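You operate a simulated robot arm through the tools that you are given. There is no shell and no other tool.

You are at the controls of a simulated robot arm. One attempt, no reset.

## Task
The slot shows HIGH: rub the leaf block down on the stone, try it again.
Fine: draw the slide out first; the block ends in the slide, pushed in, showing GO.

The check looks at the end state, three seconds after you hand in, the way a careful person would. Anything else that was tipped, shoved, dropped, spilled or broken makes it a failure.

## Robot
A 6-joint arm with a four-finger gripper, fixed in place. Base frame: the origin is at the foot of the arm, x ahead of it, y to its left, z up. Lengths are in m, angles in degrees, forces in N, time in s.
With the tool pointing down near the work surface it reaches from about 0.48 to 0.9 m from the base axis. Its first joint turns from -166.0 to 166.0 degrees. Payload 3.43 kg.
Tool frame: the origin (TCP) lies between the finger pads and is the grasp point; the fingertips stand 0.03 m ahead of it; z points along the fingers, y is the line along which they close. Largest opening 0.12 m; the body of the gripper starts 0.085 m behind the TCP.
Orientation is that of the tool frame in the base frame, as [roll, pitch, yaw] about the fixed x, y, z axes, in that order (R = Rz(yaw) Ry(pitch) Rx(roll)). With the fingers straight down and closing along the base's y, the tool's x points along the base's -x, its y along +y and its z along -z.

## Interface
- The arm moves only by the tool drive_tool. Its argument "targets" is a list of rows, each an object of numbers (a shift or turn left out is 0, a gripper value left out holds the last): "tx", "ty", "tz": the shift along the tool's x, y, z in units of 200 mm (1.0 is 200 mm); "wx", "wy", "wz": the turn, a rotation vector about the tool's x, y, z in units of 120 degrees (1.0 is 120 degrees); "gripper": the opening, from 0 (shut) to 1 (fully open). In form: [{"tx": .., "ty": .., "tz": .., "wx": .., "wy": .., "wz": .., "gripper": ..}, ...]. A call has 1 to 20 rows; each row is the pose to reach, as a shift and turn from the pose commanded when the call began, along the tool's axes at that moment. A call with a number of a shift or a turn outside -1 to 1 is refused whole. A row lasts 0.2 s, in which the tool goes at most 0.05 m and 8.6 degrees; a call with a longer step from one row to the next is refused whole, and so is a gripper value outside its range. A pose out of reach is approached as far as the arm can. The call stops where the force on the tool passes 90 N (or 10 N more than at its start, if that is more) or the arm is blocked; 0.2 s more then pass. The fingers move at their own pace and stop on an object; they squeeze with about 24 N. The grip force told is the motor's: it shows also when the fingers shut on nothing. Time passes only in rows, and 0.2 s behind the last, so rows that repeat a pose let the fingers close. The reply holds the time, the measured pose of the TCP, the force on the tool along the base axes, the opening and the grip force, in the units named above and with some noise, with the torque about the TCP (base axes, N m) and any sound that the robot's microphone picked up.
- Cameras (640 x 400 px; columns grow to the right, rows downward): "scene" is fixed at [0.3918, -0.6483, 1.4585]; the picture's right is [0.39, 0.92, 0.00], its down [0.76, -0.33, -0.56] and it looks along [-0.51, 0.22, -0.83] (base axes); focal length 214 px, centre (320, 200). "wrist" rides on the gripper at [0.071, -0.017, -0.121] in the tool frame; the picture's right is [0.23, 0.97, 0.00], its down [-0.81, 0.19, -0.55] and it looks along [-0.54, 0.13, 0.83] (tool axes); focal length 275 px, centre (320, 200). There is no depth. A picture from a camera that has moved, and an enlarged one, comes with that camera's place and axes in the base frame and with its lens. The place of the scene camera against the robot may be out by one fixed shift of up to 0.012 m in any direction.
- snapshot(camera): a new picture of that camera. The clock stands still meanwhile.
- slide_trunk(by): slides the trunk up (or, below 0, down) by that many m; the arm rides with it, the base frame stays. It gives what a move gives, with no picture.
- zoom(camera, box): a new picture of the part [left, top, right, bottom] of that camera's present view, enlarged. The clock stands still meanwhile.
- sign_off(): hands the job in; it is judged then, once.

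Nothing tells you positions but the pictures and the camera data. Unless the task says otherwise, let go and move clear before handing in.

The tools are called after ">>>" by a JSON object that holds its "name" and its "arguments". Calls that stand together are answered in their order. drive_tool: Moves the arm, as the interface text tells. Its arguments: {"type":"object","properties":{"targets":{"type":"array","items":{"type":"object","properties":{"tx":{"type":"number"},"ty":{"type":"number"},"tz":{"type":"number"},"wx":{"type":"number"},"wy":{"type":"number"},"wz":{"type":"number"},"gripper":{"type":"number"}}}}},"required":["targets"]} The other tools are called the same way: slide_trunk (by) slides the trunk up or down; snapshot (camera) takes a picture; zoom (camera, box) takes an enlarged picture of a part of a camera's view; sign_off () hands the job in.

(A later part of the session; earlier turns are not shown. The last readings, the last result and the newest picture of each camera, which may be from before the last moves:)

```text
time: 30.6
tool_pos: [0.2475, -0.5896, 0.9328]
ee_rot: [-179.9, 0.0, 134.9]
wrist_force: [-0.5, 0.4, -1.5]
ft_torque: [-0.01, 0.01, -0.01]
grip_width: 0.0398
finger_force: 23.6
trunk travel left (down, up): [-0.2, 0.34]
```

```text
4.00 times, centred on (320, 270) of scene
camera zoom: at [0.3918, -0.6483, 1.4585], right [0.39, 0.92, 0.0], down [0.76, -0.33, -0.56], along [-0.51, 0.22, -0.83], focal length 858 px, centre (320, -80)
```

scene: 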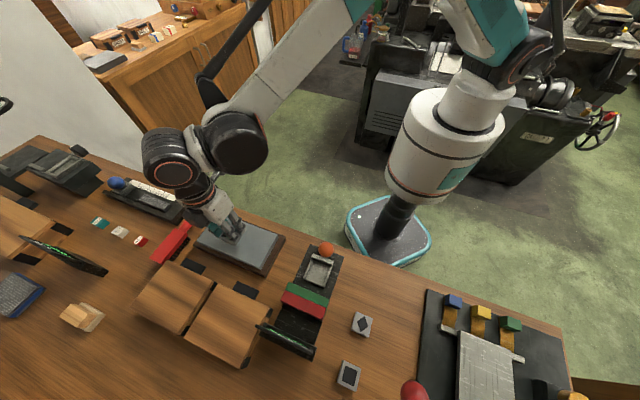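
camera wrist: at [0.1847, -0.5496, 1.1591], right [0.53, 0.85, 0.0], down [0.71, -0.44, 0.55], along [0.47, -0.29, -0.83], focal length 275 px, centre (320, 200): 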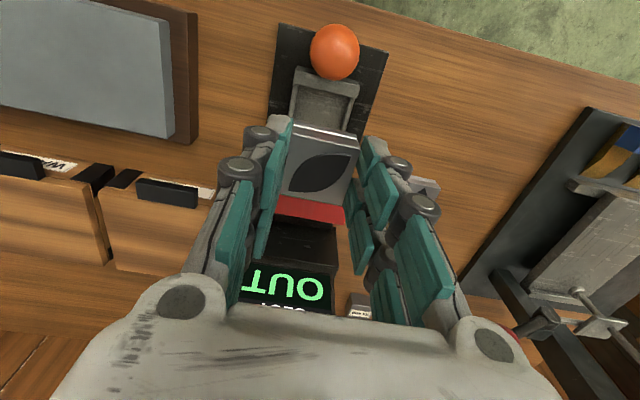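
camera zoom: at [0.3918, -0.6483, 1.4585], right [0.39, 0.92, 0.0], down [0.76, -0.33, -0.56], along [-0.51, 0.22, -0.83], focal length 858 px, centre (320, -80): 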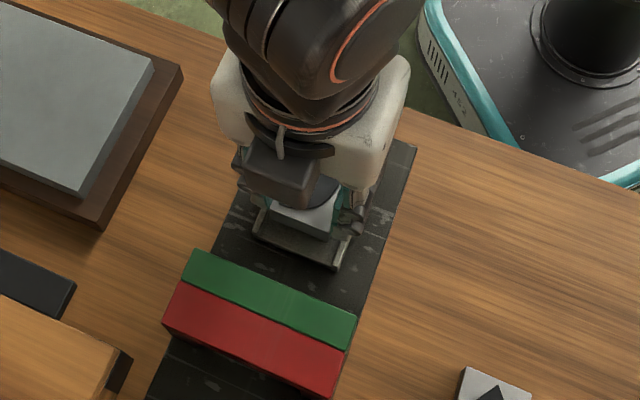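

>>> {"name": "drive_tool", "arguments": {"targets": [{"tz": 0.005}, {"tz": 0.012}]}}

>>> {"name": "drive_tool", "arguments": {"targets": [{"tz": 0.005}, {"tz": 0.008}]}}

```text
time: 31.2
tool_pos: [0.2477, -0.5883, 0.9317]
ee_rot: [-179.9, 0.0, 134.9]
wrist_force: [0.1, 0.3, -2.3]
ft_torque: [0.04, 0.02, 0.0]
grip_width: 0.0397
finger_force: 24.6
trunk travel left (down, up): [-0.2, 0.34]
```

```text
time: 31.8
tool_pos: [0.2488, -0.589, 0.9296]
ee_rot: [179.9, 0.0, 134.8]
wrist_force: [-1.1, 0.8, -2.0]
ft_torque: [-0.02, 0.05, -0.01]
grip_width: 0.0396
finger_force: 24.5
trunk travel left (down, up): [-0.2, 0.34]
```

>>> {"name": "drive_tool", "arguments": {"targets": [{"tz": 0.005}]}}

>>> {"name": "drive_tool", "arguments": {"targets": [{"tz": 0.005}]}}

```text
time: 32.2
tool_pos: [0.249, -0.5887, 0.9284]
ee_rot: [180.0, -0.1, 134.9]
wrist_force: [0.9, 0.4, 3.3]
ft_torque: [0.07, -0.01, 0.01]
grip_width: 0.0397
finger_force: 24.1
trunk travel left (down, up): [-0.2, 0.34]
```

```text
time: 32.6
tool_pos: [0.2496, -0.5884, 0.9288]
ee_rot: [-179.9, 0.0, 134.9]
wrist_force: [0.8, -0.8, 17.1]
ft_torque: [0.05, 0.0, 0.0]
grip_width: 0.0397
finger_force: 24.0
trunk travel left (down, up): [-0.2, 0.34]
```

The block has touched the tray floor at the same height as before. I'll release it, rise, step over to the knob and view.

>>> {"name": "drive_tool", "arguments": {"targets": [{"tz": -0.006}, {"tz": -0.006, "gripper": 0.42}, {"tz": -0.006, "gripper": 0.5}, {"tz": -0.1, "gripper": 0.6}, {"tz": -0.25}, {"tz": -0.35}, {"tz": -0.35, "tx": 0.15}, {"tz": -0.35, "tx": 0.285}, {"tz": -0.35, "tx": 0.285}]}}

>>> {"name": "snapshot", "arguments": {"camera": "wrist"}}

>>> {"name": "zoom", "arguments": {"camera": "wrist", "box": [200, 60, 440, 240]}}

```text
time: 34.6
tool_pos: [0.2081, -0.549, 0.9963]
ee_rot: [-180.0, 0.0, 134.8]
wrist_force: [-0.6, -0.3, -0.5]
ft_torque: [0.02, 0.05, 0.0]
grip_width: 0.072
finger_force: 0.0
trunk travel left (down, up): [-0.2, 0.34]
```

```text
taken
camera wrist: at [0.1459, -0.5105, 1.1165], right [0.53, 0.85, 0.0], down [0.71, -0.44, 0.55], along [0.47, -0.29, -0.83], focal length 275 px, centre (320, 200)
```

wrist: 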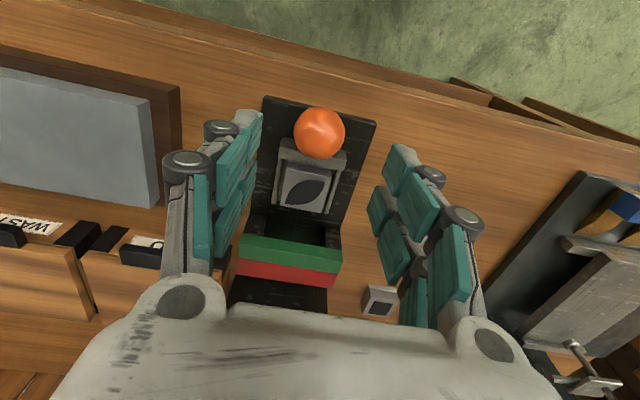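

```text
2.22 times, centred on (320, 150) of wrist
camera zoom: at [0.1459, -0.5105, 1.1165], right [0.53, 0.85, 0.0], down [0.71, -0.44, 0.55], along [0.47, -0.29, -0.83], focal length 612 px, centre (320, 311)
```

zoom: 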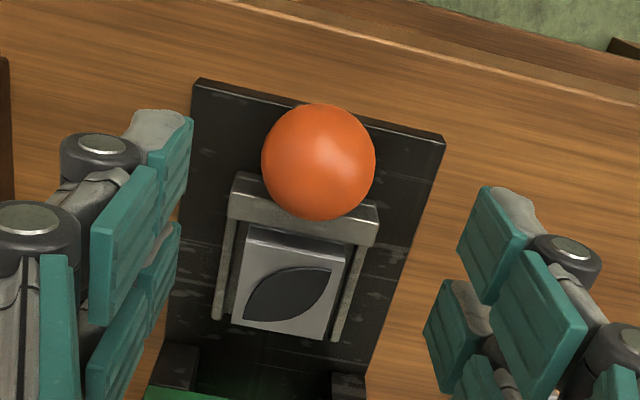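

The block sits squarely in the tray and the knob is centred under the gripper. I'll lower, grip the knob and push the slide in.

>>> {"name": "drive_tool", "arguments": {"targets": [{"tz": 0.15}, {"tz": 0.28}, {"tz": 0.34}, {"tz": 0.34, "gripper": 0.4}, {"tz": 0.34, "gripper": 0.25}, {"tz": 0.34, "gripper": 0.25}]}}

>>> {"name": "drive_tool", "arguments": {"targets": [{"tx": -0.04}, {"tx": -0.08}, {"tx": -0.12}, {"tx": -0.16}, {"tx": -0.19}, {"tx": -0.205}]}}

>>> {"name": "snapshot", "arguments": {"camera": "wrist"}}

```text
time: 36.0
tool_pos: [0.2081, -0.5463, 0.929]
ee_rot: [-180.0, 0.0, 134.9]
wrist_force: [0.8, 0.7, -2.1]
ft_torque: [-0.13, -0.18, -0.02]
grip_width: 0.041
finger_force: 45.6
trunk travel left (down, up): [-0.2, 0.34]
```

```text
time: 37.4
tool_pos: [0.2373, -0.5762, 0.9294]
ee_rot: [180.0, 0.1, 134.8]
wrist_force: [0.4, 3.0, 6.9]
ft_torque: [0.01, -0.18, 0.0]
grip_width: 0.0411
finger_force: 44.9
trunk travel left (down, up): [-0.2, 0.34]
```

```text
taken
camera wrist: at [0.1743, -0.5381, 1.0496], right [0.53, 0.85, 0.0], down [0.71, -0.44, 0.55], along [0.47, -0.29, -0.83], focal length 275 px, centre (320, 200)
```

wrist: 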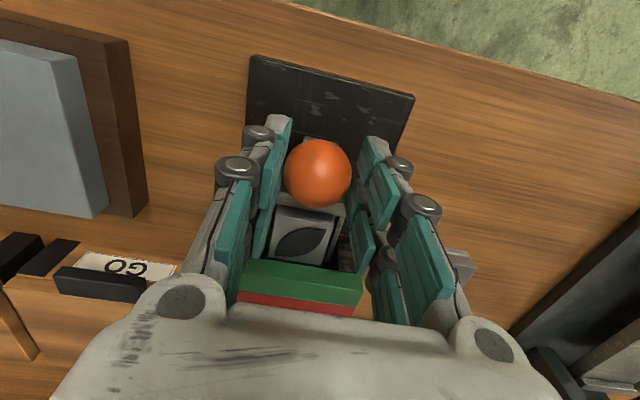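

>>> {"name": "drive_tool", "arguments": {"targets": [{"tx": -0.005}, {"tx": -0.01}]}}

>>> {"name": "drive_tool", "arguments": {"targets": [{"tx": -0.0}, {"gripper": 0.6}, {"gripper": 0.6}, {"tz": -0.2}, {"tz": -0.4}, {"tz": -0.6}]}}

>>> {"name": "snapshot", "arguments": {"camera": "wrist"}}

>>> {"name": "zoom", "arguments": {"camera": "scene", "box": [250, 230, 370, 360]}}

```text
time: 38.0
tool_pos: [0.2373, -0.5773, 0.9285]
ee_rot: [180.0, -0.1, 134.9]
wrist_force: [-5.4, 15.5, -12.2]
ft_torque: [-0.22, -0.41, 0.06]
grip_width: 0.0413
finger_force: 44.7
trunk travel left (down, up): [-0.2, 0.34]
```

```text
time: 39.4
tool_pos: [0.2337, -0.5806, 1.0477]
ee_rot: [-179.9, 0.0, 134.9]
wrist_force: [0.5, -0.7, 0.1]
ft_torque: [0.03, -0.02, -0.01]
grip_width: 0.0719
finger_force: 0.1
trunk travel left (down, up): [-0.2, 0.34]
```

```text
taken
camera wrist: at [0.1727, -0.5419, 1.1688], right [0.53, 0.85, 0.0], down [0.71, -0.44, 0.55], along [0.47, -0.29, -0.83], focal length 275 px, centre (320, 200)
```

wrist: 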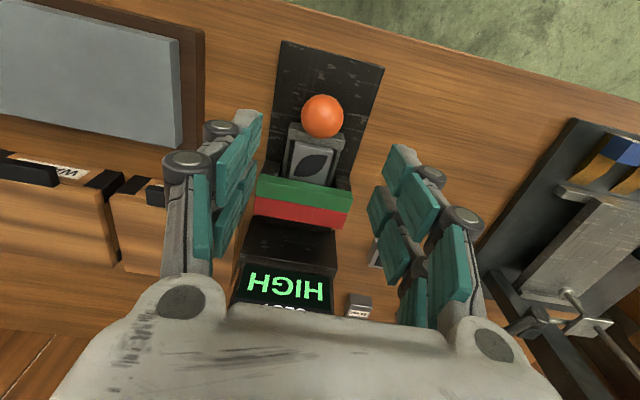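

```text
3.08 times, centred on (310, 295) of scene
camera zoom: at [0.3918, -0.6483, 1.4585], right [0.39, 0.92, 0.0], down [0.76, -0.33, -0.56], along [-0.51, 0.22, -0.83], focal length 660 px, centre (351, -92)
```

zoom: 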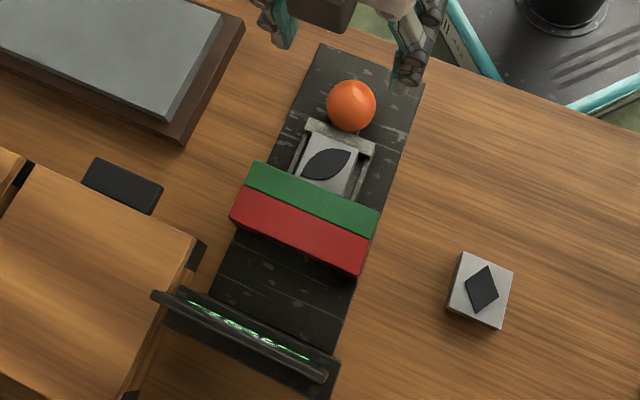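

It still reads HIGH, and the slide seats firmly. I'll look for any notes or graduated readings that tell how far to rub.

>>> {"name": "zoom", "arguments": {"camera": "wrist", "box": [220, 250, 400, 330]}}

>>> {"name": "zoom", "arguments": {"camera": "scene", "box": [0, 260, 60, 320]}}

>>> {"name": "zoom", "arguments": {"camera": "wrist", "box": [220, 90, 400, 240]}}

```text
3.56 times, centred on (310, 290) of wrist
camera zoom: at [0.1727, -0.5419, 1.1688], right [0.53, 0.85, 0.0], down [0.71, -0.44, 0.55], along [0.47, -0.29, -0.83], focal length 979 px, centre (356, -120)
```

zoom: 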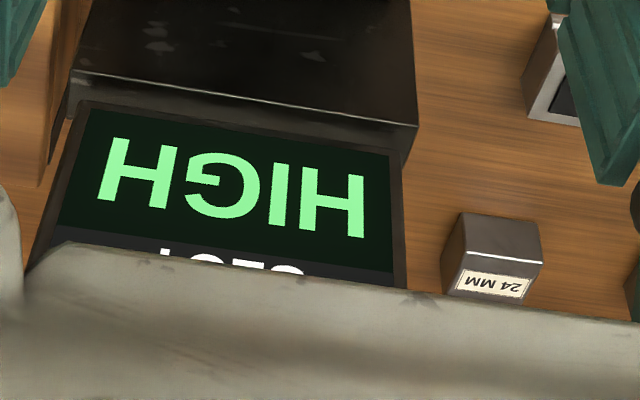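

```text
6.67 times, centred on (30, 290) of scene
camera zoom: at [0.3918, -0.6483, 1.4585], right [0.39, 0.92, 0.0], down [0.76, -0.33, -0.56], along [-0.51, 0.22, -0.83], focal length 1430 px, centre (2253, -400)
```

zoom: 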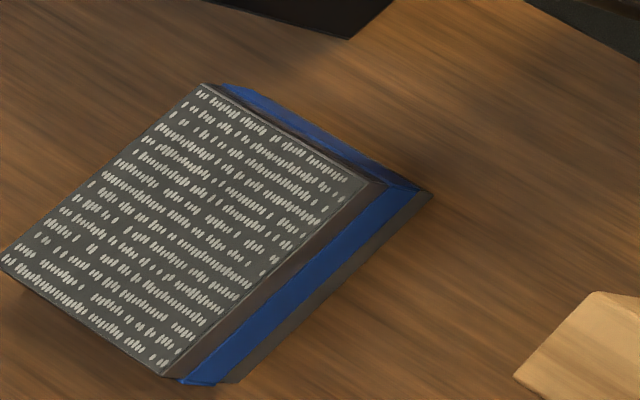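

```text
2.67 times, centred on (310, 165) of wrist
camera zoom: at [0.1727, -0.5419, 1.1688], right [0.53, 0.85, 0.0], down [0.71, -0.44, 0.55], along [0.47, -0.29, -0.83], focal length 734 px, centre (347, 293)
```

zoom: 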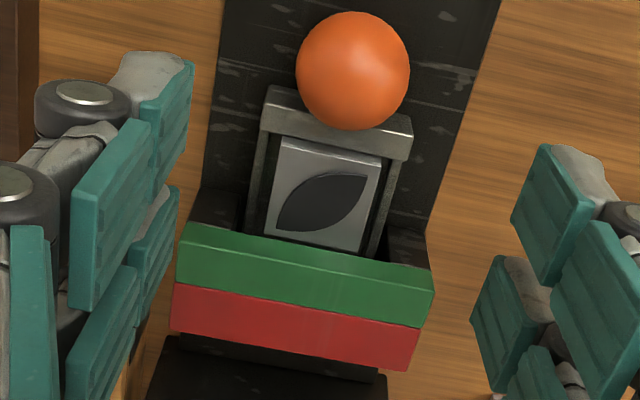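

Still HIGH, so it needs more rubbing with sustained pressure. I'll draw the slide out again.

>>> {"name": "drive_tool", "arguments": {"targets": [{"tx": 0.015, "tz": 0.2}, {"tx": 0.015, "tz": 0.4}, {"tx": 0.015, "tz": 0.55}, {"tx": 0.015, "tz": 0.595}, {"tx": 0.015, "tz": 0.595, "gripper": 0.4}, {"tx": 0.015, "tz": 0.595, "gripper": 0.25}, {"tx": 0.015, "tz": 0.595, "gripper": 0.25}]}}

>>> {"name": "drive_tool", "arguments": {"targets": [{"tx": 0.04}, {"tx": 0.08}, {"tx": 0.12}, {"tx": 0.16}, {"tx": 0.2}, {"tx": 0.21}]}}

```text
time: 41.0
tool_pos: [0.2394, -0.5782, 0.9301]
ee_rot: [179.9, 0.1, 134.9]
wrist_force: [12.2, 18.7, -6.3]
ft_torque: [0.45, -0.68, 0.27]
grip_width: 0.0411
finger_force: 44.7
trunk travel left (down, up): [-0.2, 0.34]
```

```text
time: 42.4
tool_pos: [0.2083, -0.548, 0.9305]
ee_rot: [-179.8, 0.0, 134.9]
wrist_force: [21.6, 4.3, -2.0]
ft_torque: [0.85, 0.13, -0.04]
grip_width: 0.0409
finger_force: 44.9
trunk travel left (down, up): [-0.2, 0.34]
```

>>> {"name": "drive_tool", "arguments": {"targets": [{"tx": -0.003, "ty": 0.005}, {"tx": -0.003, "ty": 0.005, "gripper": 0.6}, {"tx": -0.003, "ty": 0.005, "gripper": 0.6}, {"tx": -0.003, "ty": 0.005, "tz": -0.2}, {"tx": -0.003, "ty": 0.005, "tz": -0.35}, {"tx": -0.15, "ty": 0.005, "tz": -0.35}, {"tx": -0.288, "ty": 0.005, "tz": -0.35}, {"tx": -0.288, "ty": 0.005, "tz": -0.35}]}}

>>> {"name": "zoom", "arguments": {"camera": "wrist", "box": [200, 40, 440, 220]}}

```text
time: 44.2
tool_pos: [0.2498, -0.5864, 0.9983]
ee_rot: [180.0, 0.0, 135.1]
wrist_force: [-0.3, 1.1, 0.2]
ft_torque: [-0.02, 0.02, 0.0]
grip_width: 0.0718
finger_force: 0.1
trunk travel left (down, up): [-0.2, 0.34]
```

```text
2.22 times, centred on (320, 130) of wrist
camera zoom: at [0.1874, -0.5481, 1.1191], right [0.53, 0.85, 0.0], down [0.71, -0.44, 0.55], along [0.47, -0.29, -0.83], focal length 612 px, centre (320, 356)
```

zoom: 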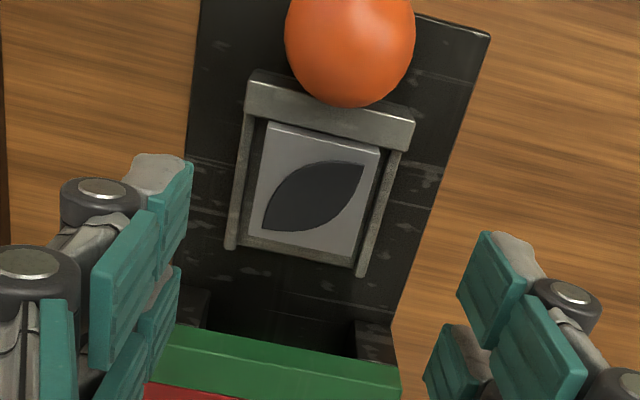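

>>> {"name": "drive_tool", "arguments": {"targets": [{"ty": -0.01, "tz": 0.15, "gripper": 0.55}, {"ty": -0.01, "tz": 0.3}, {"ty": -0.01, "tz": 0.35}, {"ty": -0.01, "tz": 0.35, "gripper": 0.4}, {"ty": -0.01, "tz": 0.35, "gripper": 0.25}, {"ty": -0.01, "tz": 0.35, "gripper": 0.25}]}}

>>> {"name": "zoom", "arguments": {"camera": "wrist", "box": [200, 60, 440, 240]}}

```text
time: 45.6
tool_pos: [0.2484, -0.5883, 0.9279]
ee_rot: [180.0, 0.0, 134.9]
wrist_force: [-0.5, 0.2, -0.1]
ft_torque: [0.01, -0.04, 0.03]
grip_width: 0.0394
finger_force: 23.9
trunk travel left (down, up): [-0.2, 0.34]
```

```text
2.22 times, centred on (320, 150) of wrist
camera zoom: at [0.1851, -0.5519, 1.0502], right [0.53, 0.85, 0.0], down [0.71, -0.44, 0.55], along [0.47, -0.29, -0.83], focal length 612 px, centre (320, 311)
```

zoom: 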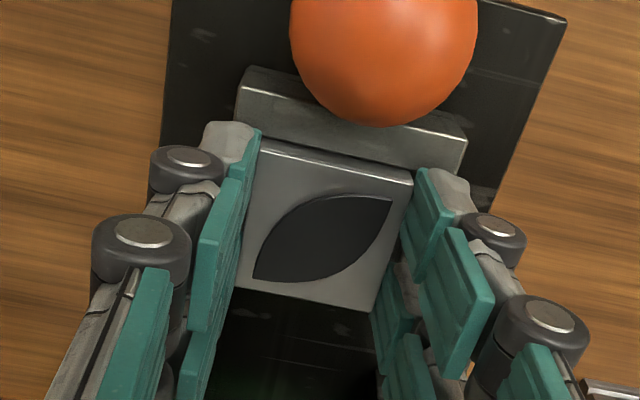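

The block is gripped. I'll carry it back over the stone.

>>> {"name": "drive_tool", "arguments": {"targets": [{"tz": -0.03}, {"tz": -0.1}, {"tz": -0.3}, {"tz": -0.45}, {"tz": -0.45, "ty": -0.2}, {"tz": -0.45, "ty": -0.4}, {"tz": -0.45, "ty": -0.6}, {"tz": -0.45, "ty": -0.8}, {"tz": -0.45, "ty": -0.98}, {"tz": -0.45, "ty": -0.98}]}}

>>> {"name": "drive_tool", "arguments": {"targets": [{"tx": -0.03, "ty": -0.13}, {"tx": -0.065, "ty": -0.226}, {"tx": -0.065, "ty": -0.226, "tz": 0.15}, {"tx": -0.065, "ty": -0.226, "tz": 0.3}, {"tx": -0.065, "ty": -0.226, "tz": 0.3}]}}

```text
time: 47.8
tool_pos: [0.1093, -0.7259, 1.0207]
ee_rot: [-179.9, 0.0, 134.9]
wrist_force: [-0.7, -0.7, -2.2]
ft_torque: [0.02, -0.03, 0.0]
grip_width: 0.0395
finger_force: 24.1
trunk travel left (down, up): [-0.2, 0.34]
```

```text
time: 49.0
tool_pos: [0.0847, -0.7675, 0.9613]
ee_rot: [-180.0, 0.0, 134.9]
wrist_force: [0.8, -0.6, -1.1]
ft_torque: [0.01, 0.02, 0.0]
grip_width: 0.0399
finger_force: 24.1
trunk travel left (down, up): [-0.2, 0.34]
```

>>> {"name": "drive_tool", "arguments": {"targets": [{"tz": 0.02}, {"tz": 0.04}, {"tz": 0.05}]}}

>>> {"name": "drive_tool", "arguments": {"targets": [{"tz": 0.005}, {"tz": 0.01}]}}

>>> {"name": "drive_tool", "arguments": {"targets": [{"tz": 0.005}]}}

>>> {"name": "drive_tool", "arguments": {"targets": [{"tz": 0.005}]}}

```text
time: 49.8
tool_pos: [0.0843, -0.768, 0.9521]
ee_rot: [-180.0, 0.0, 134.9]
wrist_force: [-0.7, -4.6, 12.2]
ft_torque: [-0.02, -0.02, 0.04]
grip_width: 0.04
finger_force: 24.2
trunk travel left (down, up): [-0.2, 0.34]
```

```text
time: 50.4
tool_pos: [0.084, -0.7668, 0.9489]
ee_rot: [-179.9, 0.0, 134.9]
wrist_force: [-2.0, -2.7, 12.5]
ft_torque: [0.11, 0.19, 0.0]
grip_width: 0.0397
finger_force: 23.6
trunk travel left (down, up): [-0.2, 0.34]
```

```text
time: 50.8
tool_pos: [0.0842, -0.7661, 0.9473]
ee_rot: [-179.9, 0.0, 134.8]
wrist_force: [-0.7, -0.7, 16.2]
ft_torque: [-0.03, 0.01, 0.02]
grip_width: 0.0399
finger_force: 23.9
trunk travel left (down, up): [-0.2, 0.34]
```

```text
time: 51.2
tool_pos: [0.0847, -0.7664, 0.9466]
ee_rot: [179.9, 0.0, 134.9]
wrist_force: [-2.1, -1.0, 15.8]
ft_torque: [-0.03, 0.05, 0.03]
grip_width: 0.0399
finger_force: 24.3
trunk travel left (down, up): [-0.2, 0.34]
```

Contact came at about z 0.952 and the force holds near 16 N. I'll do one stroke and read the force mid-way to learn how the pressure decays.

>>> {"name": "drive_tool", "arguments": {"targets": [{"ty": 0.1}, {"ty": 0.2}, {"ty": 0.3}]}}

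>>> {"name": "drive_tool", "arguments": {"targets": [{"ty": -0.1}, {"ty": -0.2}, {"ty": -0.3}]}}

>>> {"name": "zoom", "arguments": {"camera": "wrist", "box": [200, 60, 440, 240]}}

```text
time: 52.0
tool_pos: [0.1288, -0.7249, 0.9442]
ee_rot: [180.0, 0.0, 135.0]
wrist_force: [-0.1, -0.4, 10.8]
ft_torque: [-0.15, -0.01, -0.11]
grip_width: 0.0397
finger_force: 24.4
trunk travel left (down, up): [-0.2, 0.34]
```

```text
time: 52.8
tool_pos: [0.0851, -0.7678, 0.9453]
ee_rot: [-180.0, 0.0, 134.9]
wrist_force: [0.8, 1.5, 5.8]
ft_torque: [0.12, -0.21, 0.05]
grip_width: 0.0395
finger_force: 24.4
trunk travel left (down, up): [-0.2, 0.34]
```

```text
2.22 times, centred on (320, 150) of wrist
camera zoom: at [0.0226, -0.7297, 1.0661], right [0.53, 0.85, 0.0], down [0.71, -0.44, 0.55], along [0.47, -0.29, -0.83], focal length 612 px, centre (320, 311)
```

zoom: 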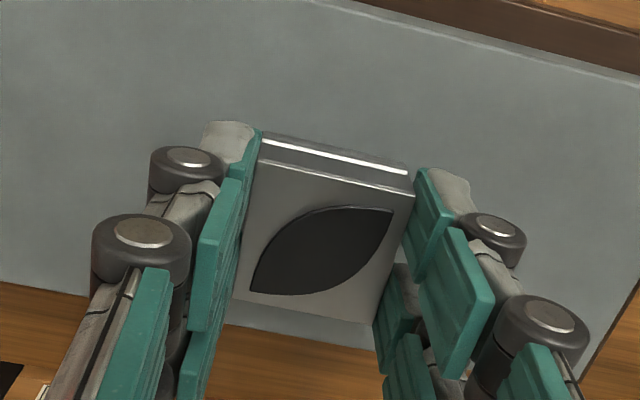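

Force decays about 5 N per 60 mm stroke, from either wear or finger slip. I'll zoom tightly on the block's side face so I can measure its height before and after further rubbing.

>>> {"name": "zoom", "arguments": {"camera": "wrist", "box": [280, 105, 370, 165]}}

>>> {"name": "zoom", "arguments": {"camera": "scene", "box": [215, 220, 265, 255]}}

```text
6.67 times, centred on (325, 135) of wrist
camera zoom: at [0.0226, -0.7297, 1.0661], right [0.53, 0.85, 0.0], down [0.71, -0.44, 0.55], along [0.47, -0.29, -0.83], focal length 1835 px, centre (287, 633)
```

zoom: 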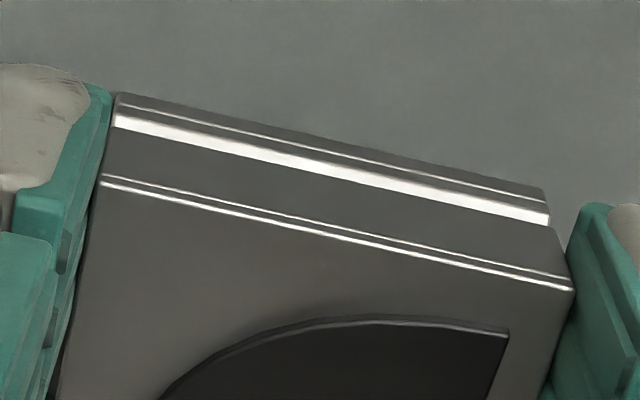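

```text
11.43 times, centred on (240, 238) of scene
camera zoom: at [0.3918, -0.6483, 1.4585], right [0.39, 0.92, 0.0], down [0.76, -0.33, -0.56], along [-0.51, 0.22, -0.83], focal length 2451 px, centre (1234, -229)
```

zoom: 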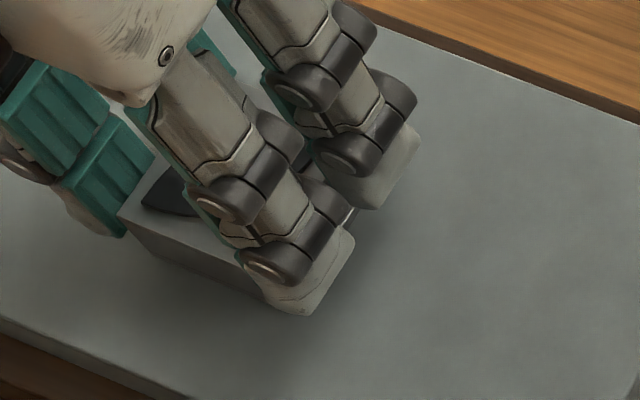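

>>> {"name": "drive_tool", "arguments": {"targets": [{"ty": -0.1}, {"ty": -0.2}, {"ty": -0.3}, {"ty": -0.2}, {"ty": -0.1}, {"ty": 0.0}]}}

>>> {"name": "zoom", "arguments": {"camera": "wrist", "box": [280, 105, 370, 165]}}

```text
time: 54.2
tool_pos: [0.0855, -0.7664, 0.9469]
ee_rot: [179.9, -0.1, 135.0]
wrist_force: [-0.2, 0.9, -2.3]
ft_torque: [0.03, -0.02, 0.0]
grip_width: 0.04
finger_force: 24.6
trunk travel left (down, up): [-0.2, 0.34]
```

```text
6.67 times, centred on (325, 135) of wrist
camera zoom: at [0.0234, -0.7288, 1.067], right [0.53, 0.85, 0.0], down [0.71, -0.44, 0.55], along [0.47, -0.29, -0.83], focal length 1835 px, centre (287, 633)
```

zoom: 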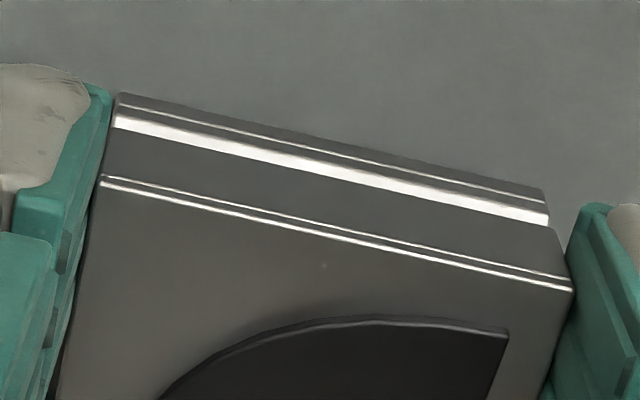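

The block hasn't moved in the fingers, yet the contact force is gone. So the force loss is wear on the block. I'll regrip higher and centred, then test it in the gauge again.

>>> {"name": "drive_tool", "arguments": {"targets": [{"tz": 0.002, "gripper": 0.45}, {"tz": 0.002, "gripper": 0.45}, {"tx": 0.013, "tz": -0.025}, {"tx": 0.013, "tz": -0.025}, {"tx": 0.013, "tz": -0.025, "gripper": 0.25}, {"tx": 0.013, "tz": -0.025, "gripper": 0.25}, {"tx": 0.013, "tz": -0.025, "gripper": 0.25}]}}

>>> {"name": "zoom", "arguments": {"camera": "wrist", "box": [200, 60, 440, 240]}}

>>> {"name": "zoom", "arguments": {"camera": "wrist", "box": [280, 105, 370, 165]}}

```text
time: 55.8
tool_pos: [0.0824, -0.7652, 0.9505]
ee_rot: [179.9, -0.1, 134.8]
wrist_force: [0.6, 0.3, -0.9]
ft_torque: [0.01, 0.04, -0.03]
grip_width: 0.0398
finger_force: 24.2
trunk travel left (down, up): [-0.2, 0.34]
```

```text
2.22 times, centred on (320, 150) of wrist
camera zoom: at [0.0208, -0.7277, 1.0718], right [0.53, 0.85, 0.0], down [0.71, -0.44, 0.55], along [0.47, -0.29, -0.83], focal length 612 px, centre (320, 311)
```

zoom: 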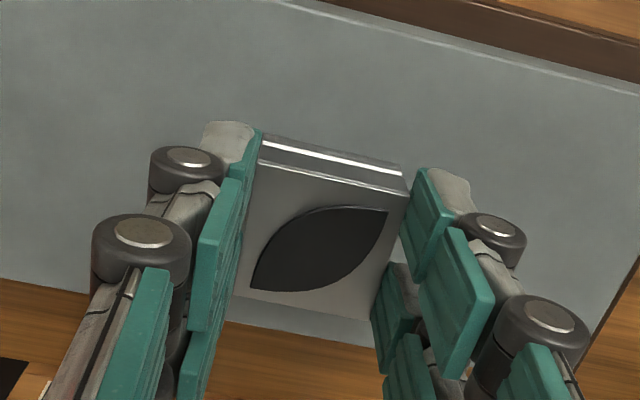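

```text
6.67 times, centred on (325, 135) of wrist
camera zoom: at [0.0208, -0.7277, 1.0718], right [0.53, 0.85, 0.0], down [0.71, -0.44, 0.55], along [0.47, -0.29, -0.83], focal length 1835 px, centre (287, 633)
```

zoom: 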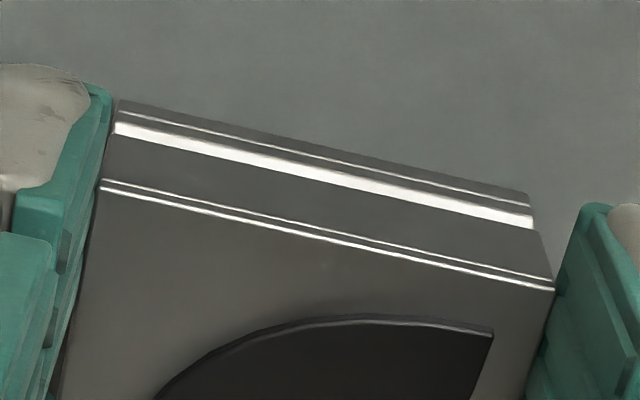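

>>> {"name": "drive_tool", "arguments": {"targets": [{"tz": -0.1}, {"tz": -0.3}, {"tz": -0.45}, {"tz": -0.45, "ty": 0.2}, {"tz": -0.45, "ty": 0.4}, {"tz": -0.45, "ty": 0.6}, {"tz": -0.45, "ty": 0.8}, {"tz": -0.45, "ty": 0.97}, {"tz": -0.45, "ty": 0.97}]}}

>>> {"name": "drive_tool", "arguments": {"targets": [{"tx": 0.02, "ty": 0.13}, {"tx": 0.035, "ty": 0.243}, {"tx": 0.035, "ty": 0.243}]}}

```text
time: 57.8
tool_pos: [0.2187, -0.6288, 1.0439]
ee_rot: [180.0, -0.1, 134.9]
wrist_force: [0.0, -0.8, -2.3]
ft_torque: [0.01, -0.01, 0.0]
grip_width: 0.0395
finger_force: 23.9
trunk travel left (down, up): [-0.2, 0.34]
```

```text
time: 58.6
tool_pos: [0.2479, -0.5898, 1.0429]
ee_rot: [180.0, 0.0, 134.8]
wrist_force: [-0.7, -0.1, -1.9]
ft_torque: [0.0, -0.01, 0.01]
grip_width: 0.0396
finger_force: 23.9
trunk travel left (down, up): [-0.2, 0.34]
```

>>> {"name": "drive_tool", "arguments": {"targets": [{"ty": 0.007, "tz": 0.15}, {"ty": 0.007, "tz": 0.3}, {"ty": 0.007, "tz": 0.42}, {"ty": 0.007, "tz": 0.5}, {"ty": 0.007, "tz": 0.545}]}}

>>> {"name": "zoom", "arguments": {"camera": "wrist", "box": [200, 60, 440, 240]}}

```text
time: 59.8
tool_pos: [0.248, -0.5882, 0.9301]
ee_rot: [-179.9, -0.1, 134.9]
wrist_force: [0.7, 1.0, -2.3]
ft_torque: [0.01, -0.02, 0.01]
grip_width: 0.0398
finger_force: 24.0
trunk travel left (down, up): [-0.2, 0.34]
```

```text
2.22 times, centred on (320, 150) of wrist
camera zoom: at [0.1876, -0.5506, 1.0515], right [0.53, 0.85, 0.0], down [0.71, -0.44, 0.55], along [0.47, -0.29, -0.83], focal length 612 px, centre (320, 311)
```

zoom: 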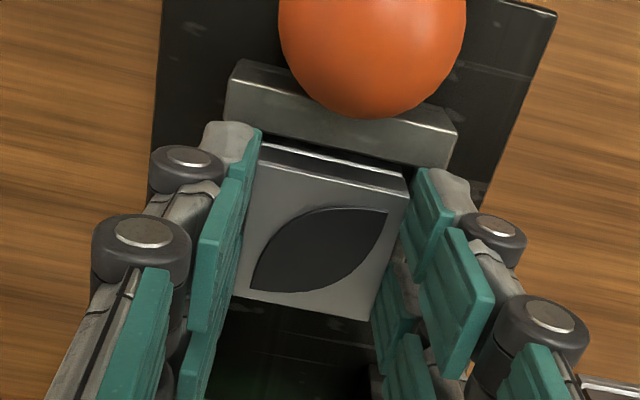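

>>> {"name": "drive_tool", "arguments": {"targets": [{"tz": 0.005}]}}

>>> {"name": "drive_tool", "arguments": {"targets": [{"tz": 0.005}]}}

>>> {"name": "drive_tool", "arguments": {"targets": [{"tz": 0.005}]}}

```text
time: 60.2
tool_pos: [0.2504, -0.5899, 0.9308]
ee_rot: [180.0, 0.1, 135.0]
wrist_force: [1.2, -0.6, -1.9]
ft_torque: [0.01, 0.0, 0.01]
grip_width: 0.0398
finger_force: 24.1
trunk travel left (down, up): [-0.2, 0.34]
```

```text
time: 60.6
tool_pos: [0.2505, -0.5889, 0.9286]
ee_rot: [-179.9, 0.0, 134.9]
wrist_force: [0.3, -1.3, 1.5]
ft_torque: [0.02, 0.03, 0.03]
grip_width: 0.0398
finger_force: 23.8
trunk travel left (down, up): [-0.2, 0.34]
```

```text
time: 61.0
tool_pos: [0.2511, -0.5881, 0.9288]
ee_rot: [-180.0, 0.0, 134.9]
wrist_force: [1.5, -3.3, 13.1]
ft_torque: [0.03, 0.12, 0.07]
grip_width: 0.04
finger_force: 24.7
trunk travel left (down, up): [-0.2, 0.34]
```

>>> {"name": "drive_tool", "arguments": {"targets": [{"tz": -0.005}, {"tz": -0.005, "gripper": 0.42}, {"tz": -0.005, "gripper": 0.5}, {"tz": -0.1, "gripper": 0.6}, {"tz": -0.25}, {"tz": -0.35}, {"tz": -0.35, "tx": 0.15}, {"tz": -0.35, "tx": 0.288}, {"tz": -0.35, "tx": 0.288}]}}

>>> {"name": "zoom", "arguments": {"camera": "wrist", "box": [200, 60, 440, 240]}}

```text
time: 63.0
tool_pos: [0.2123, -0.548, 0.9995]
ee_rot: [180.0, 0.0, 134.9]
wrist_force: [-0.5, -0.9, 0.6]
ft_torque: [0.01, 0.01, -0.02]
grip_width: 0.0719
finger_force: 0.0
trunk travel left (down, up): [-0.2, 0.34]
```

```text
2.22 times, centred on (320, 150) of wrist
camera zoom: at [0.15, -0.51, 1.1198], right [0.53, 0.85, 0.0], down [0.71, -0.44, 0.55], along [0.47, -0.29, -0.83], focal length 612 px, centre (320, 311)
```

zoom: 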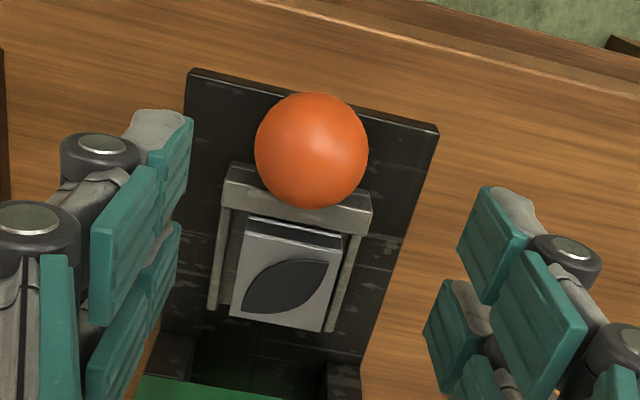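

>>> {"name": "drive_tool", "arguments": {"targets": [{"tx": 0.01, "ty": -0.014, "tz": 0.15}, {"tx": 0.01, "ty": -0.014, "tz": 0.3}, {"tx": 0.01, "ty": -0.014, "tz": 0.35}, {"tx": 0.01, "ty": -0.014, "tz": 0.35, "gripper": 0.4}, {"tx": 0.01, "ty": -0.014, "tz": 0.35, "gripper": 0.25}, {"tx": 0.01, "ty": -0.014, "tz": 0.35, "gripper": 0.25}]}}

>>> {"name": "drive_tool", "arguments": {"targets": [{"tx": -0.04}, {"tx": -0.08}, {"tx": -0.12}, {"tx": -0.16}, {"tx": -0.19}, {"tx": -0.2}, {"tx": -0.21}]}}

```text
time: 64.4
tool_pos: [0.2076, -0.5475, 0.9274]
ee_rot: [-180.0, 0.0, 135.1]
wrist_force: [9.6, 11.4, -5.8]
ft_torque: [0.28, -0.54, 0.17]
grip_width: 0.0412
finger_force: 44.9
trunk travel left (down, up): [-0.2, 0.34]
```

```text
time: 66.0
tool_pos: [0.238, -0.5765, 0.9289]
ee_rot: [-180.0, -0.1, 134.9]
wrist_force: [18.9, 21.0, -28.1]
ft_torque: [0.57, -0.25, 0.15]
grip_width: 0.0413
finger_force: 45.5
trunk travel left (down, up): [-0.2, 0.34]
```

>>> {"name": "drive_tool", "arguments": {"targets": [{"tx": -0.005, "ty": 0.008}, {"tx": -0.01, "ty": 0.008}]}}

>>> {"name": "drive_tool", "arguments": {"targets": [{"tx": 0.004}, {"tx": 0.004, "gripper": 0.6}, {"tx": 0.004, "gripper": 0.6}, {"tx": 0.004, "tz": -0.2}, {"tx": 0.004, "tz": -0.4}, {"tx": 0.004, "tz": -0.6}]}}

>>> {"name": "snapshot", "arguments": {"camera": "wrist"}}

```text
time: 66.6
tool_pos: [0.2391, -0.5777, 0.9287]
ee_rot: [-179.9, 0.0, 134.9]
wrist_force: [12.1, 13.9, -22.5]
ft_torque: [0.57, 0.1, 0.19]
grip_width: 0.0411
finger_force: 45.0
trunk travel left (down, up): [-0.2, 0.34]
```

```text
time: 68.0
tool_pos: [0.238, -0.5766, 1.0506]
ee_rot: [180.0, 0.0, 135.0]
wrist_force: [-1.0, -0.1, 0.4]
ft_torque: [0.02, 0.03, 0.02]
grip_width: 0.0722
finger_force: 0.1
trunk travel left (down, up): [-0.2, 0.34]
```

```text
taken
camera wrist: at [0.1752, -0.5405, 1.1711], right [0.53, 0.85, 0.0], down [0.71, -0.44, 0.55], along [0.47, -0.29, -0.83], focal length 275 px, centre (320, 200)
```

wrist: 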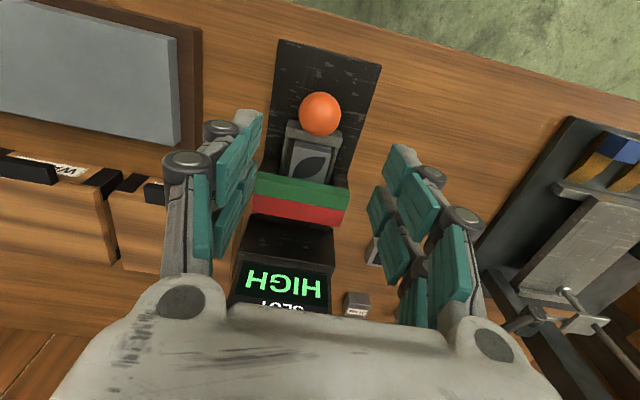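

Still HIGH, so I need a longer rub. I'll fetch the block again: draw the slide, release, and move above the block.

>>> {"name": "drive_tool", "arguments": {"targets": [{"tz": 0.2}, {"tz": 0.4}, {"tz": 0.55}, {"tz": 0.605}, {"tz": 0.605, "gripper": 0.4}, {"tz": 0.605, "gripper": 0.25}, {"tz": 0.605, "gripper": 0.25}, {"tz": 0.605, "tx": 0.04}, {"tz": 0.605, "tx": 0.08}, {"tz": 0.605, "tx": 0.12}, {"tz": 0.605, "tx": 0.16}, {"tz": 0.605, "tx": 0.195}, {"tz": 0.605, "tx": 0.205}]}}

>>> {"name": "drive_tool", "arguments": {"targets": [{"tx": -0.003}, {"tx": -0.003, "gripper": 0.6}, {"tx": -0.003, "gripper": 0.6}, {"tx": -0.003, "tz": -0.2}, {"tx": -0.003, "tz": -0.35}, {"tx": -0.15, "tz": -0.35}, {"tx": -0.28, "tz": -0.35}, {"tx": -0.28, "tz": -0.35}]}}

>>> {"name": "zoom", "arguments": {"camera": "wrist", "box": [200, 40, 440, 220]}}

```text
time: 70.8
tool_pos: [0.2081, -0.5472, 0.9279]
ee_rot: [-179.9, 0.0, 135.0]
wrist_force: [-4.8, -7.7, 8.9]
ft_torque: [0.04, 0.19, 0.25]
grip_width: 0.0408
finger_force: 44.8
trunk travel left (down, up): [-0.2, 0.34]
```

```text
time: 72.6
tool_pos: [0.2499, -0.5877, 0.998]
ee_rot: [180.0, 0.0, 134.9]
wrist_force: [-0.1, -0.2, 0.2]
ft_torque: [-0.01, 0.03, -0.02]
grip_width: 0.0721
finger_force: 0.0
trunk travel left (down, up): [-0.2, 0.34]
```

```text
2.22 times, centred on (320, 130) of wrist
camera zoom: at [0.1885, -0.5501, 1.119], right [0.53, 0.85, 0.0], down [0.71, -0.44, 0.55], along [0.47, -0.29, -0.83], focal length 612 px, centre (320, 356)
```

zoom: 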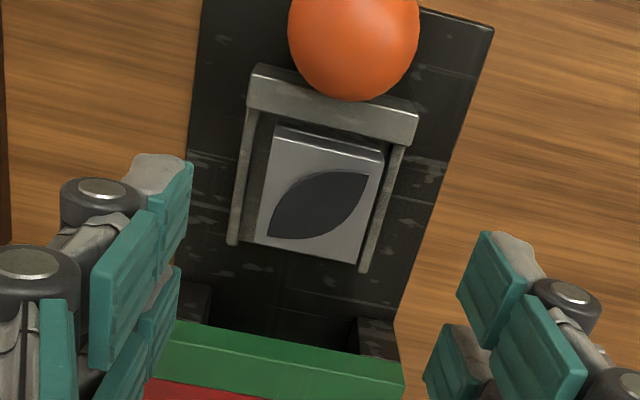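

>>> {"name": "drive_tool", "arguments": {"targets": [{"tx": -0.014, "tz": 0.15, "gripper": 0.55}, {"tx": -0.014, "tz": 0.3}, {"tx": -0.014, "tz": 0.35}, {"tx": -0.014, "tz": 0.35, "gripper": 0.4}, {"tx": -0.014, "tz": 0.35, "gripper": 0.25}, {"tx": -0.014, "tz": 0.35, "gripper": 0.25}]}}

>>> {"name": "drive_tool", "arguments": {"targets": [{"tz": -0.03}, {"tz": -0.1}, {"tz": -0.3}, {"tz": -0.45}, {"tz": -0.45, "ty": -0.2}, {"tz": -0.45, "ty": -0.4}, {"tz": -0.45, "ty": -0.6}, {"tz": -0.45, "ty": -0.8}, {"tz": -0.45, "ty": -0.98}, {"tz": -0.45, "ty": -0.98}]}}

>>> {"name": "drive_tool", "arguments": {"targets": [{"tx": -0.02, "ty": -0.13}, {"tx": -0.045, "ty": -0.226}, {"tx": -0.045, "ty": -0.226, "tz": 0.15}, {"tx": -0.045, "ty": -0.226, "tz": 0.3}, {"tx": -0.045, "ty": -0.226, "tz": 0.3}]}}

>>> {"name": "snapshot", "arguments": {"camera": "wrist"}}

```text
time: 74.0
tool_pos: [0.2533, -0.5919, 0.927]
ee_rot: [-180.0, 0.1, 134.8]
wrist_force: [-0.6, -0.1, 0.4]
ft_torque: [0.01, -0.01, -0.02]
grip_width: 0.0398
finger_force: 23.6
trunk travel left (down, up): [-0.2, 0.34]
```

```text
time: 76.2
tool_pos: [0.1122, -0.7273, 1.0203]
ee_rot: [-180.0, 0.1, 134.9]
wrist_force: [-0.2, -0.3, -1.7]
ft_torque: [-0.02, 0.02, 0.02]
grip_width: 0.0398
finger_force: 23.7
trunk travel left (down, up): [-0.2, 0.34]
```

```text
time: 77.4
tool_pos: [0.0864, -0.7657, 0.9591]
ee_rot: [-180.0, 0.0, 134.8]
wrist_force: [0.4, -0.4, -2.1]
ft_torque: [0.03, 0.0, 0.0]
grip_width: 0.0398
finger_force: 24.2
trunk travel left (down, up): [-0.2, 0.34]
```

```text
taken
camera wrist: at [0.0239, -0.7281, 1.0806], right [0.53, 0.85, 0.0], down [0.71, -0.44, 0.55], along [0.47, -0.29, -0.83], focal length 275 px, centre (320, 200)
```

wrist: 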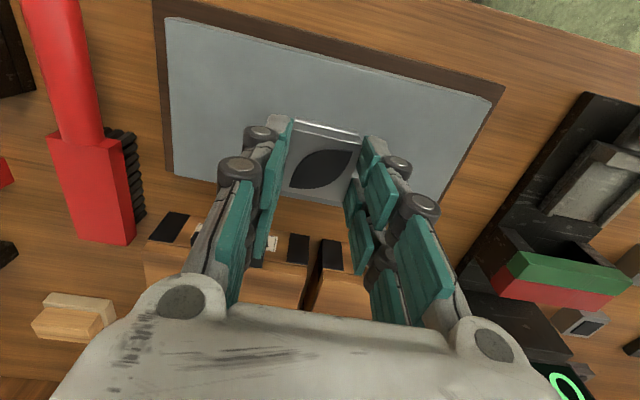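

>>> {"name": "drive_tool", "arguments": {"targets": [{"tz": 0.015}, {"tz": 0.03}]}}

>>> {"name": "drive_tool", "arguments": {"targets": [{"tz": 0.005}]}}

>>> {"name": "drive_tool", "arguments": {"targets": [{"tz": 0.005}]}}

>>> {"name": "drive_tool", "arguments": {"targets": [{"tz": 0.005}]}}

```text
time: 78.0
tool_pos: [0.0857, -0.7661, 0.9528]
ee_rot: [-179.9, -0.1, 134.9]
wrist_force: [0.2, -0.8, -1.1]
ft_torque: [-0.03, -0.02, 0.01]
grip_width: 0.04
finger_force: 24.1
trunk travel left (down, up): [-0.2, 0.34]
```

```text
time: 78.4
tool_pos: [0.0866, -0.7669, 0.9508]
ee_rot: [-179.9, 0.0, 134.9]
wrist_force: [0.3, -0.9, -2.3]
ft_torque: [0.0, 0.03, -0.01]
grip_width: 0.0396
finger_force: 24.1
trunk travel left (down, up): [-0.2, 0.34]
```

```text
time: 78.8
tool_pos: [0.0864, -0.766, 0.9511]
ee_rot: [180.0, 0.0, 134.9]
wrist_force: [0.1, 0.9, -1.4]
ft_torque: [-0.01, 0.01, 0.01]
grip_width: 0.0395
finger_force: 23.7
trunk travel left (down, up): [-0.2, 0.34]
```

```text
time: 79.2
tool_pos: [0.0867, -0.7668, 0.9489]
ee_rot: [180.0, 0.0, 134.9]
wrist_force: [1.0, -0.8, 4.7]
ft_torque: [0.09, -0.09, -0.04]
grip_width: 0.0396
finger_force: 23.8
trunk travel left (down, up): [-0.2, 0.34]
```

>>> {"name": "drive_tool", "arguments": {"targets": [{"tz": 0.003}]}}

>>> {"name": "zoom", "arguments": {"camera": "wrist", "box": [280, 105, 370, 165]}}

```text
time: 79.6
tool_pos: [0.0853, -0.7671, 0.9487]
ee_rot: [-180.0, 0.0, 134.8]
wrist_force: [-1.8, 1.2, 13.9]
ft_torque: [0.13, 0.09, 0.04]
grip_width: 0.0398
finger_force: 23.7
trunk travel left (down, up): [-0.2, 0.34]
```

```text
6.67 times, centred on (325, 135) of wrist
camera zoom: at [0.024, -0.7284, 1.07], right [0.53, 0.85, 0.0], down [0.71, -0.44, 0.55], along [0.47, -0.29, -0.83], focal length 1835 px, centre (287, 633)
```

zoom: 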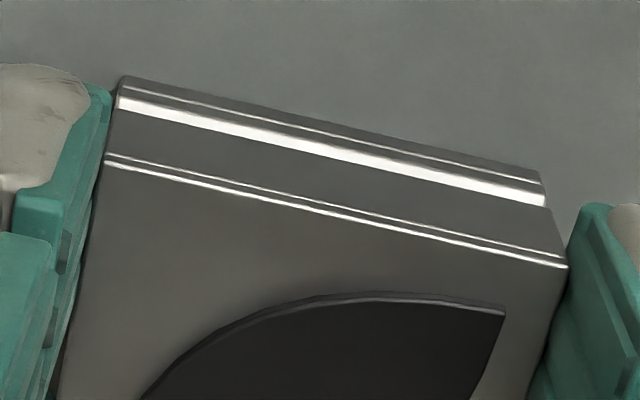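

Pressing with about 14 N. I'll do a full cycle and read the effect.

>>> {"name": "drive_tool", "arguments": {"targets": [{"ty": 0.1}, {"ty": 0.2}, {"ty": 0.3}, {"ty": 0.2}, {"ty": 0.1}, {"ty": 0.0}]}}

>>> {"name": "zoom", "arguments": {"camera": "wrist", "box": [280, 105, 370, 165]}}

```text
time: 81.0
tool_pos: [0.0899, -0.766, 0.9504]
ee_rot: [180.0, 0.1, 134.9]
wrist_force: [0.0, 0.0, -2.0]
ft_torque: [-0.02, 0.02, 0.0]
grip_width: 0.0394
finger_force: 23.8
trunk travel left (down, up): [-0.2, 0.34]
```

```text
6.67 times, centred on (325, 135) of wrist
camera zoom: at [0.0269, -0.7284, 1.0703], right [0.53, 0.85, 0.0], down [0.71, -0.44, 0.55], along [0.47, -0.29, -0.83], focal length 1835 px, centre (287, 633)
```

zoom: 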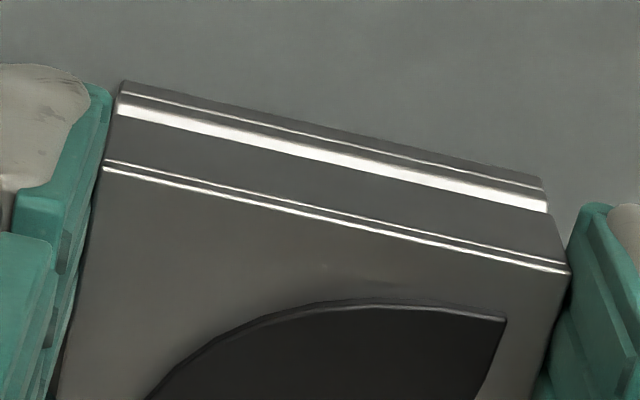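

The block slides up in the fingers a little during each stroke, which bleeds off the pressure, so I'll feed down slowly while stroking. First I'll take a very tight zoom as a height baseline.

>>> {"name": "zoom", "arguments": {"camera": "wrist", "box": [300, 115, 330, 135]}}

```text
16.00 times, centred on (315, 125) of wrist
camera zoom: at [0.0269, -0.7284, 1.0703], right [0.53, 0.85, 0.0], down [0.71, -0.44, 0.55], along [0.47, -0.29, -0.83], focal length 4404 px, centre (400, 1400)
```

zoom: 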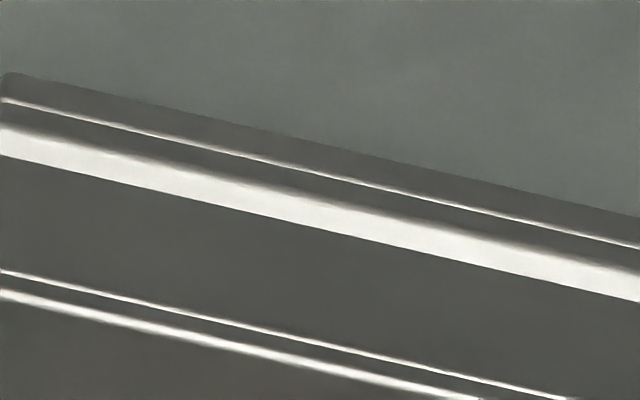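

>>> {"name": "drive_tool", "arguments": {"targets": [{"ty": 0.0, "tz": 0.007}, {"ty": 0.1, "tz": 0.008}, {"ty": 0.2, "tz": 0.009}, {"ty": 0.3, "tz": 0.01}, {"ty": 0.2, "tz": 0.011}, {"ty": 0.1, "tz": 0.012}, {"ty": 0.0, "tz": 0.013}, {"ty": -0.1, "tz": 0.014}, {"ty": -0.2, "tz": 0.015}, {"ty": -0.3, "tz": 0.016}, {"ty": -0.2, "tz": 0.017}, {"ty": -0.1, "tz": 0.018}, {"ty": 0.0, "tz": 0.019}, {"ty": 0.1, "tz": 0.02}, {"ty": 0.2, "tz": 0.021}, {"ty": 0.3, "tz": 0.022}, {"ty": 0.2, "tz": 0.023}, {"ty": 0.1, "tz": 0.024}, {"ty": 0.0, "tz": 0.025}]}}

>>> {"name": "zoom", "arguments": {"camera": "wrist", "box": [280, 105, 370, 165]}}

>>> {"name": "zoom", "arguments": {"camera": "wrist", "box": [300, 115, 330, 135]}}

```text
time: 85.0
tool_pos: [0.0881, -0.767, 0.9446]
ee_rot: [180.0, 0.0, 134.9]
wrist_force: [0.0, 0.6, 5.2]
ft_torque: [0.04, -0.15, 0.04]
grip_width: 0.0399
finger_force: 23.3
trunk travel left (down, up): [-0.2, 0.34]
```

```text
6.67 times, centred on (325, 135) of wrist
camera zoom: at [0.0248, -0.7295, 1.0649], right [0.53, 0.85, 0.0], down [0.71, -0.44, 0.55], along [0.47, -0.29, -0.83], focal length 1835 px, centre (287, 633)
```

zoom: 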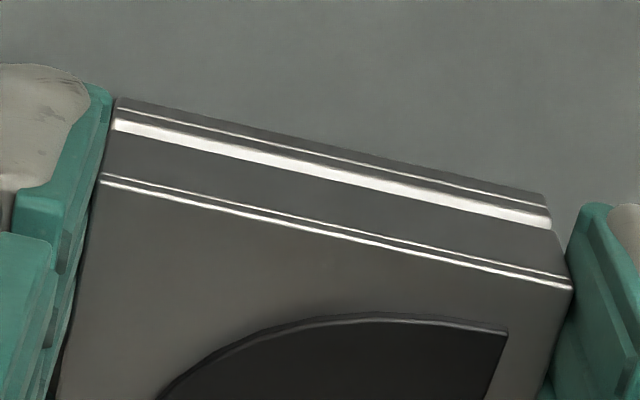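

```text
16.00 times, centred on (315, 125) of wrist
camera zoom: at [0.0248, -0.7295, 1.0649], right [0.53, 0.85, 0.0], down [0.71, -0.44, 0.55], along [0.47, -0.29, -0.83], focal length 4404 px, centre (400, 1400)
```

zoom: 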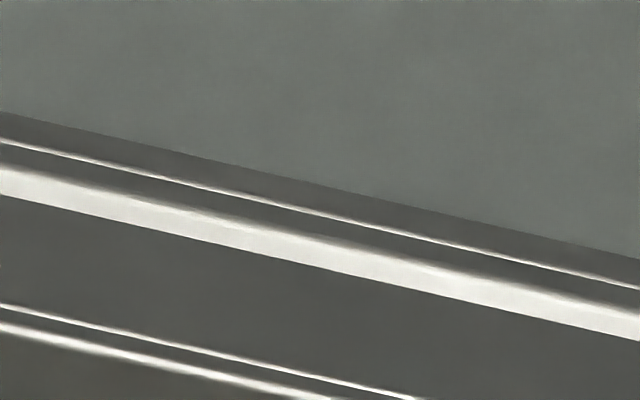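

The visible side face has shrunk by roughly a millimetre compared with the last session, so real wear is happening. I'll regrip higher and test again.

>>> {"name": "drive_tool", "arguments": {"targets": [{"tz": -0.003}, {"tz": -0.003, "gripper": 0.45}, {"tz": -0.003, "gripper": 0.45}, {"tz": -0.025}, {"tz": -0.025}, {"tz": -0.025, "gripper": 0.25}, {"tz": -0.025, "gripper": 0.25}, {"tz": -0.025, "gripper": 0.25}]}}

>>> {"name": "zoom", "arguments": {"camera": "wrist", "box": [280, 105, 370, 165]}}

>>> {"name": "zoom", "arguments": {"camera": "wrist", "box": [200, 60, 440, 240]}}

```text
time: 86.8
tool_pos: [0.0877, -0.7681, 0.9485]
ee_rot: [-180.0, -0.1, 134.9]
wrist_force: [-0.2, -0.2, 0.2]
ft_torque: [0.06, -0.05, 0.03]
grip_width: 0.04
finger_force: 24.0
trunk travel left (down, up): [-0.2, 0.34]
```

```text
6.67 times, centred on (325, 135) of wrist
camera zoom: at [0.0245, -0.7297, 1.0692], right [0.53, 0.85, 0.0], down [0.71, -0.44, 0.55], along [0.47, -0.29, -0.83], focal length 1835 px, centre (287, 633)
```

zoom: 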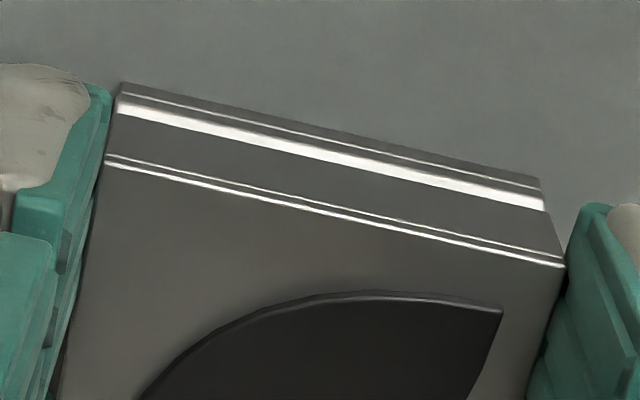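

```text
2.22 times, centred on (320, 150) of wrist
camera zoom: at [0.0245, -0.7297, 1.0692], right [0.53, 0.85, 0.0], down [0.71, -0.44, 0.55], along [0.47, -0.29, -0.83], focal length 612 px, centre (320, 311)
```

zoom: 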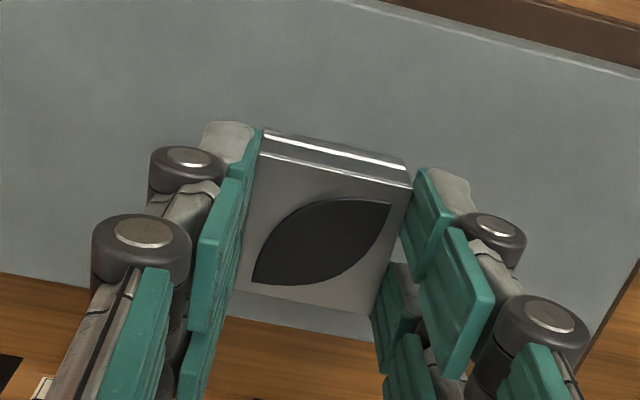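

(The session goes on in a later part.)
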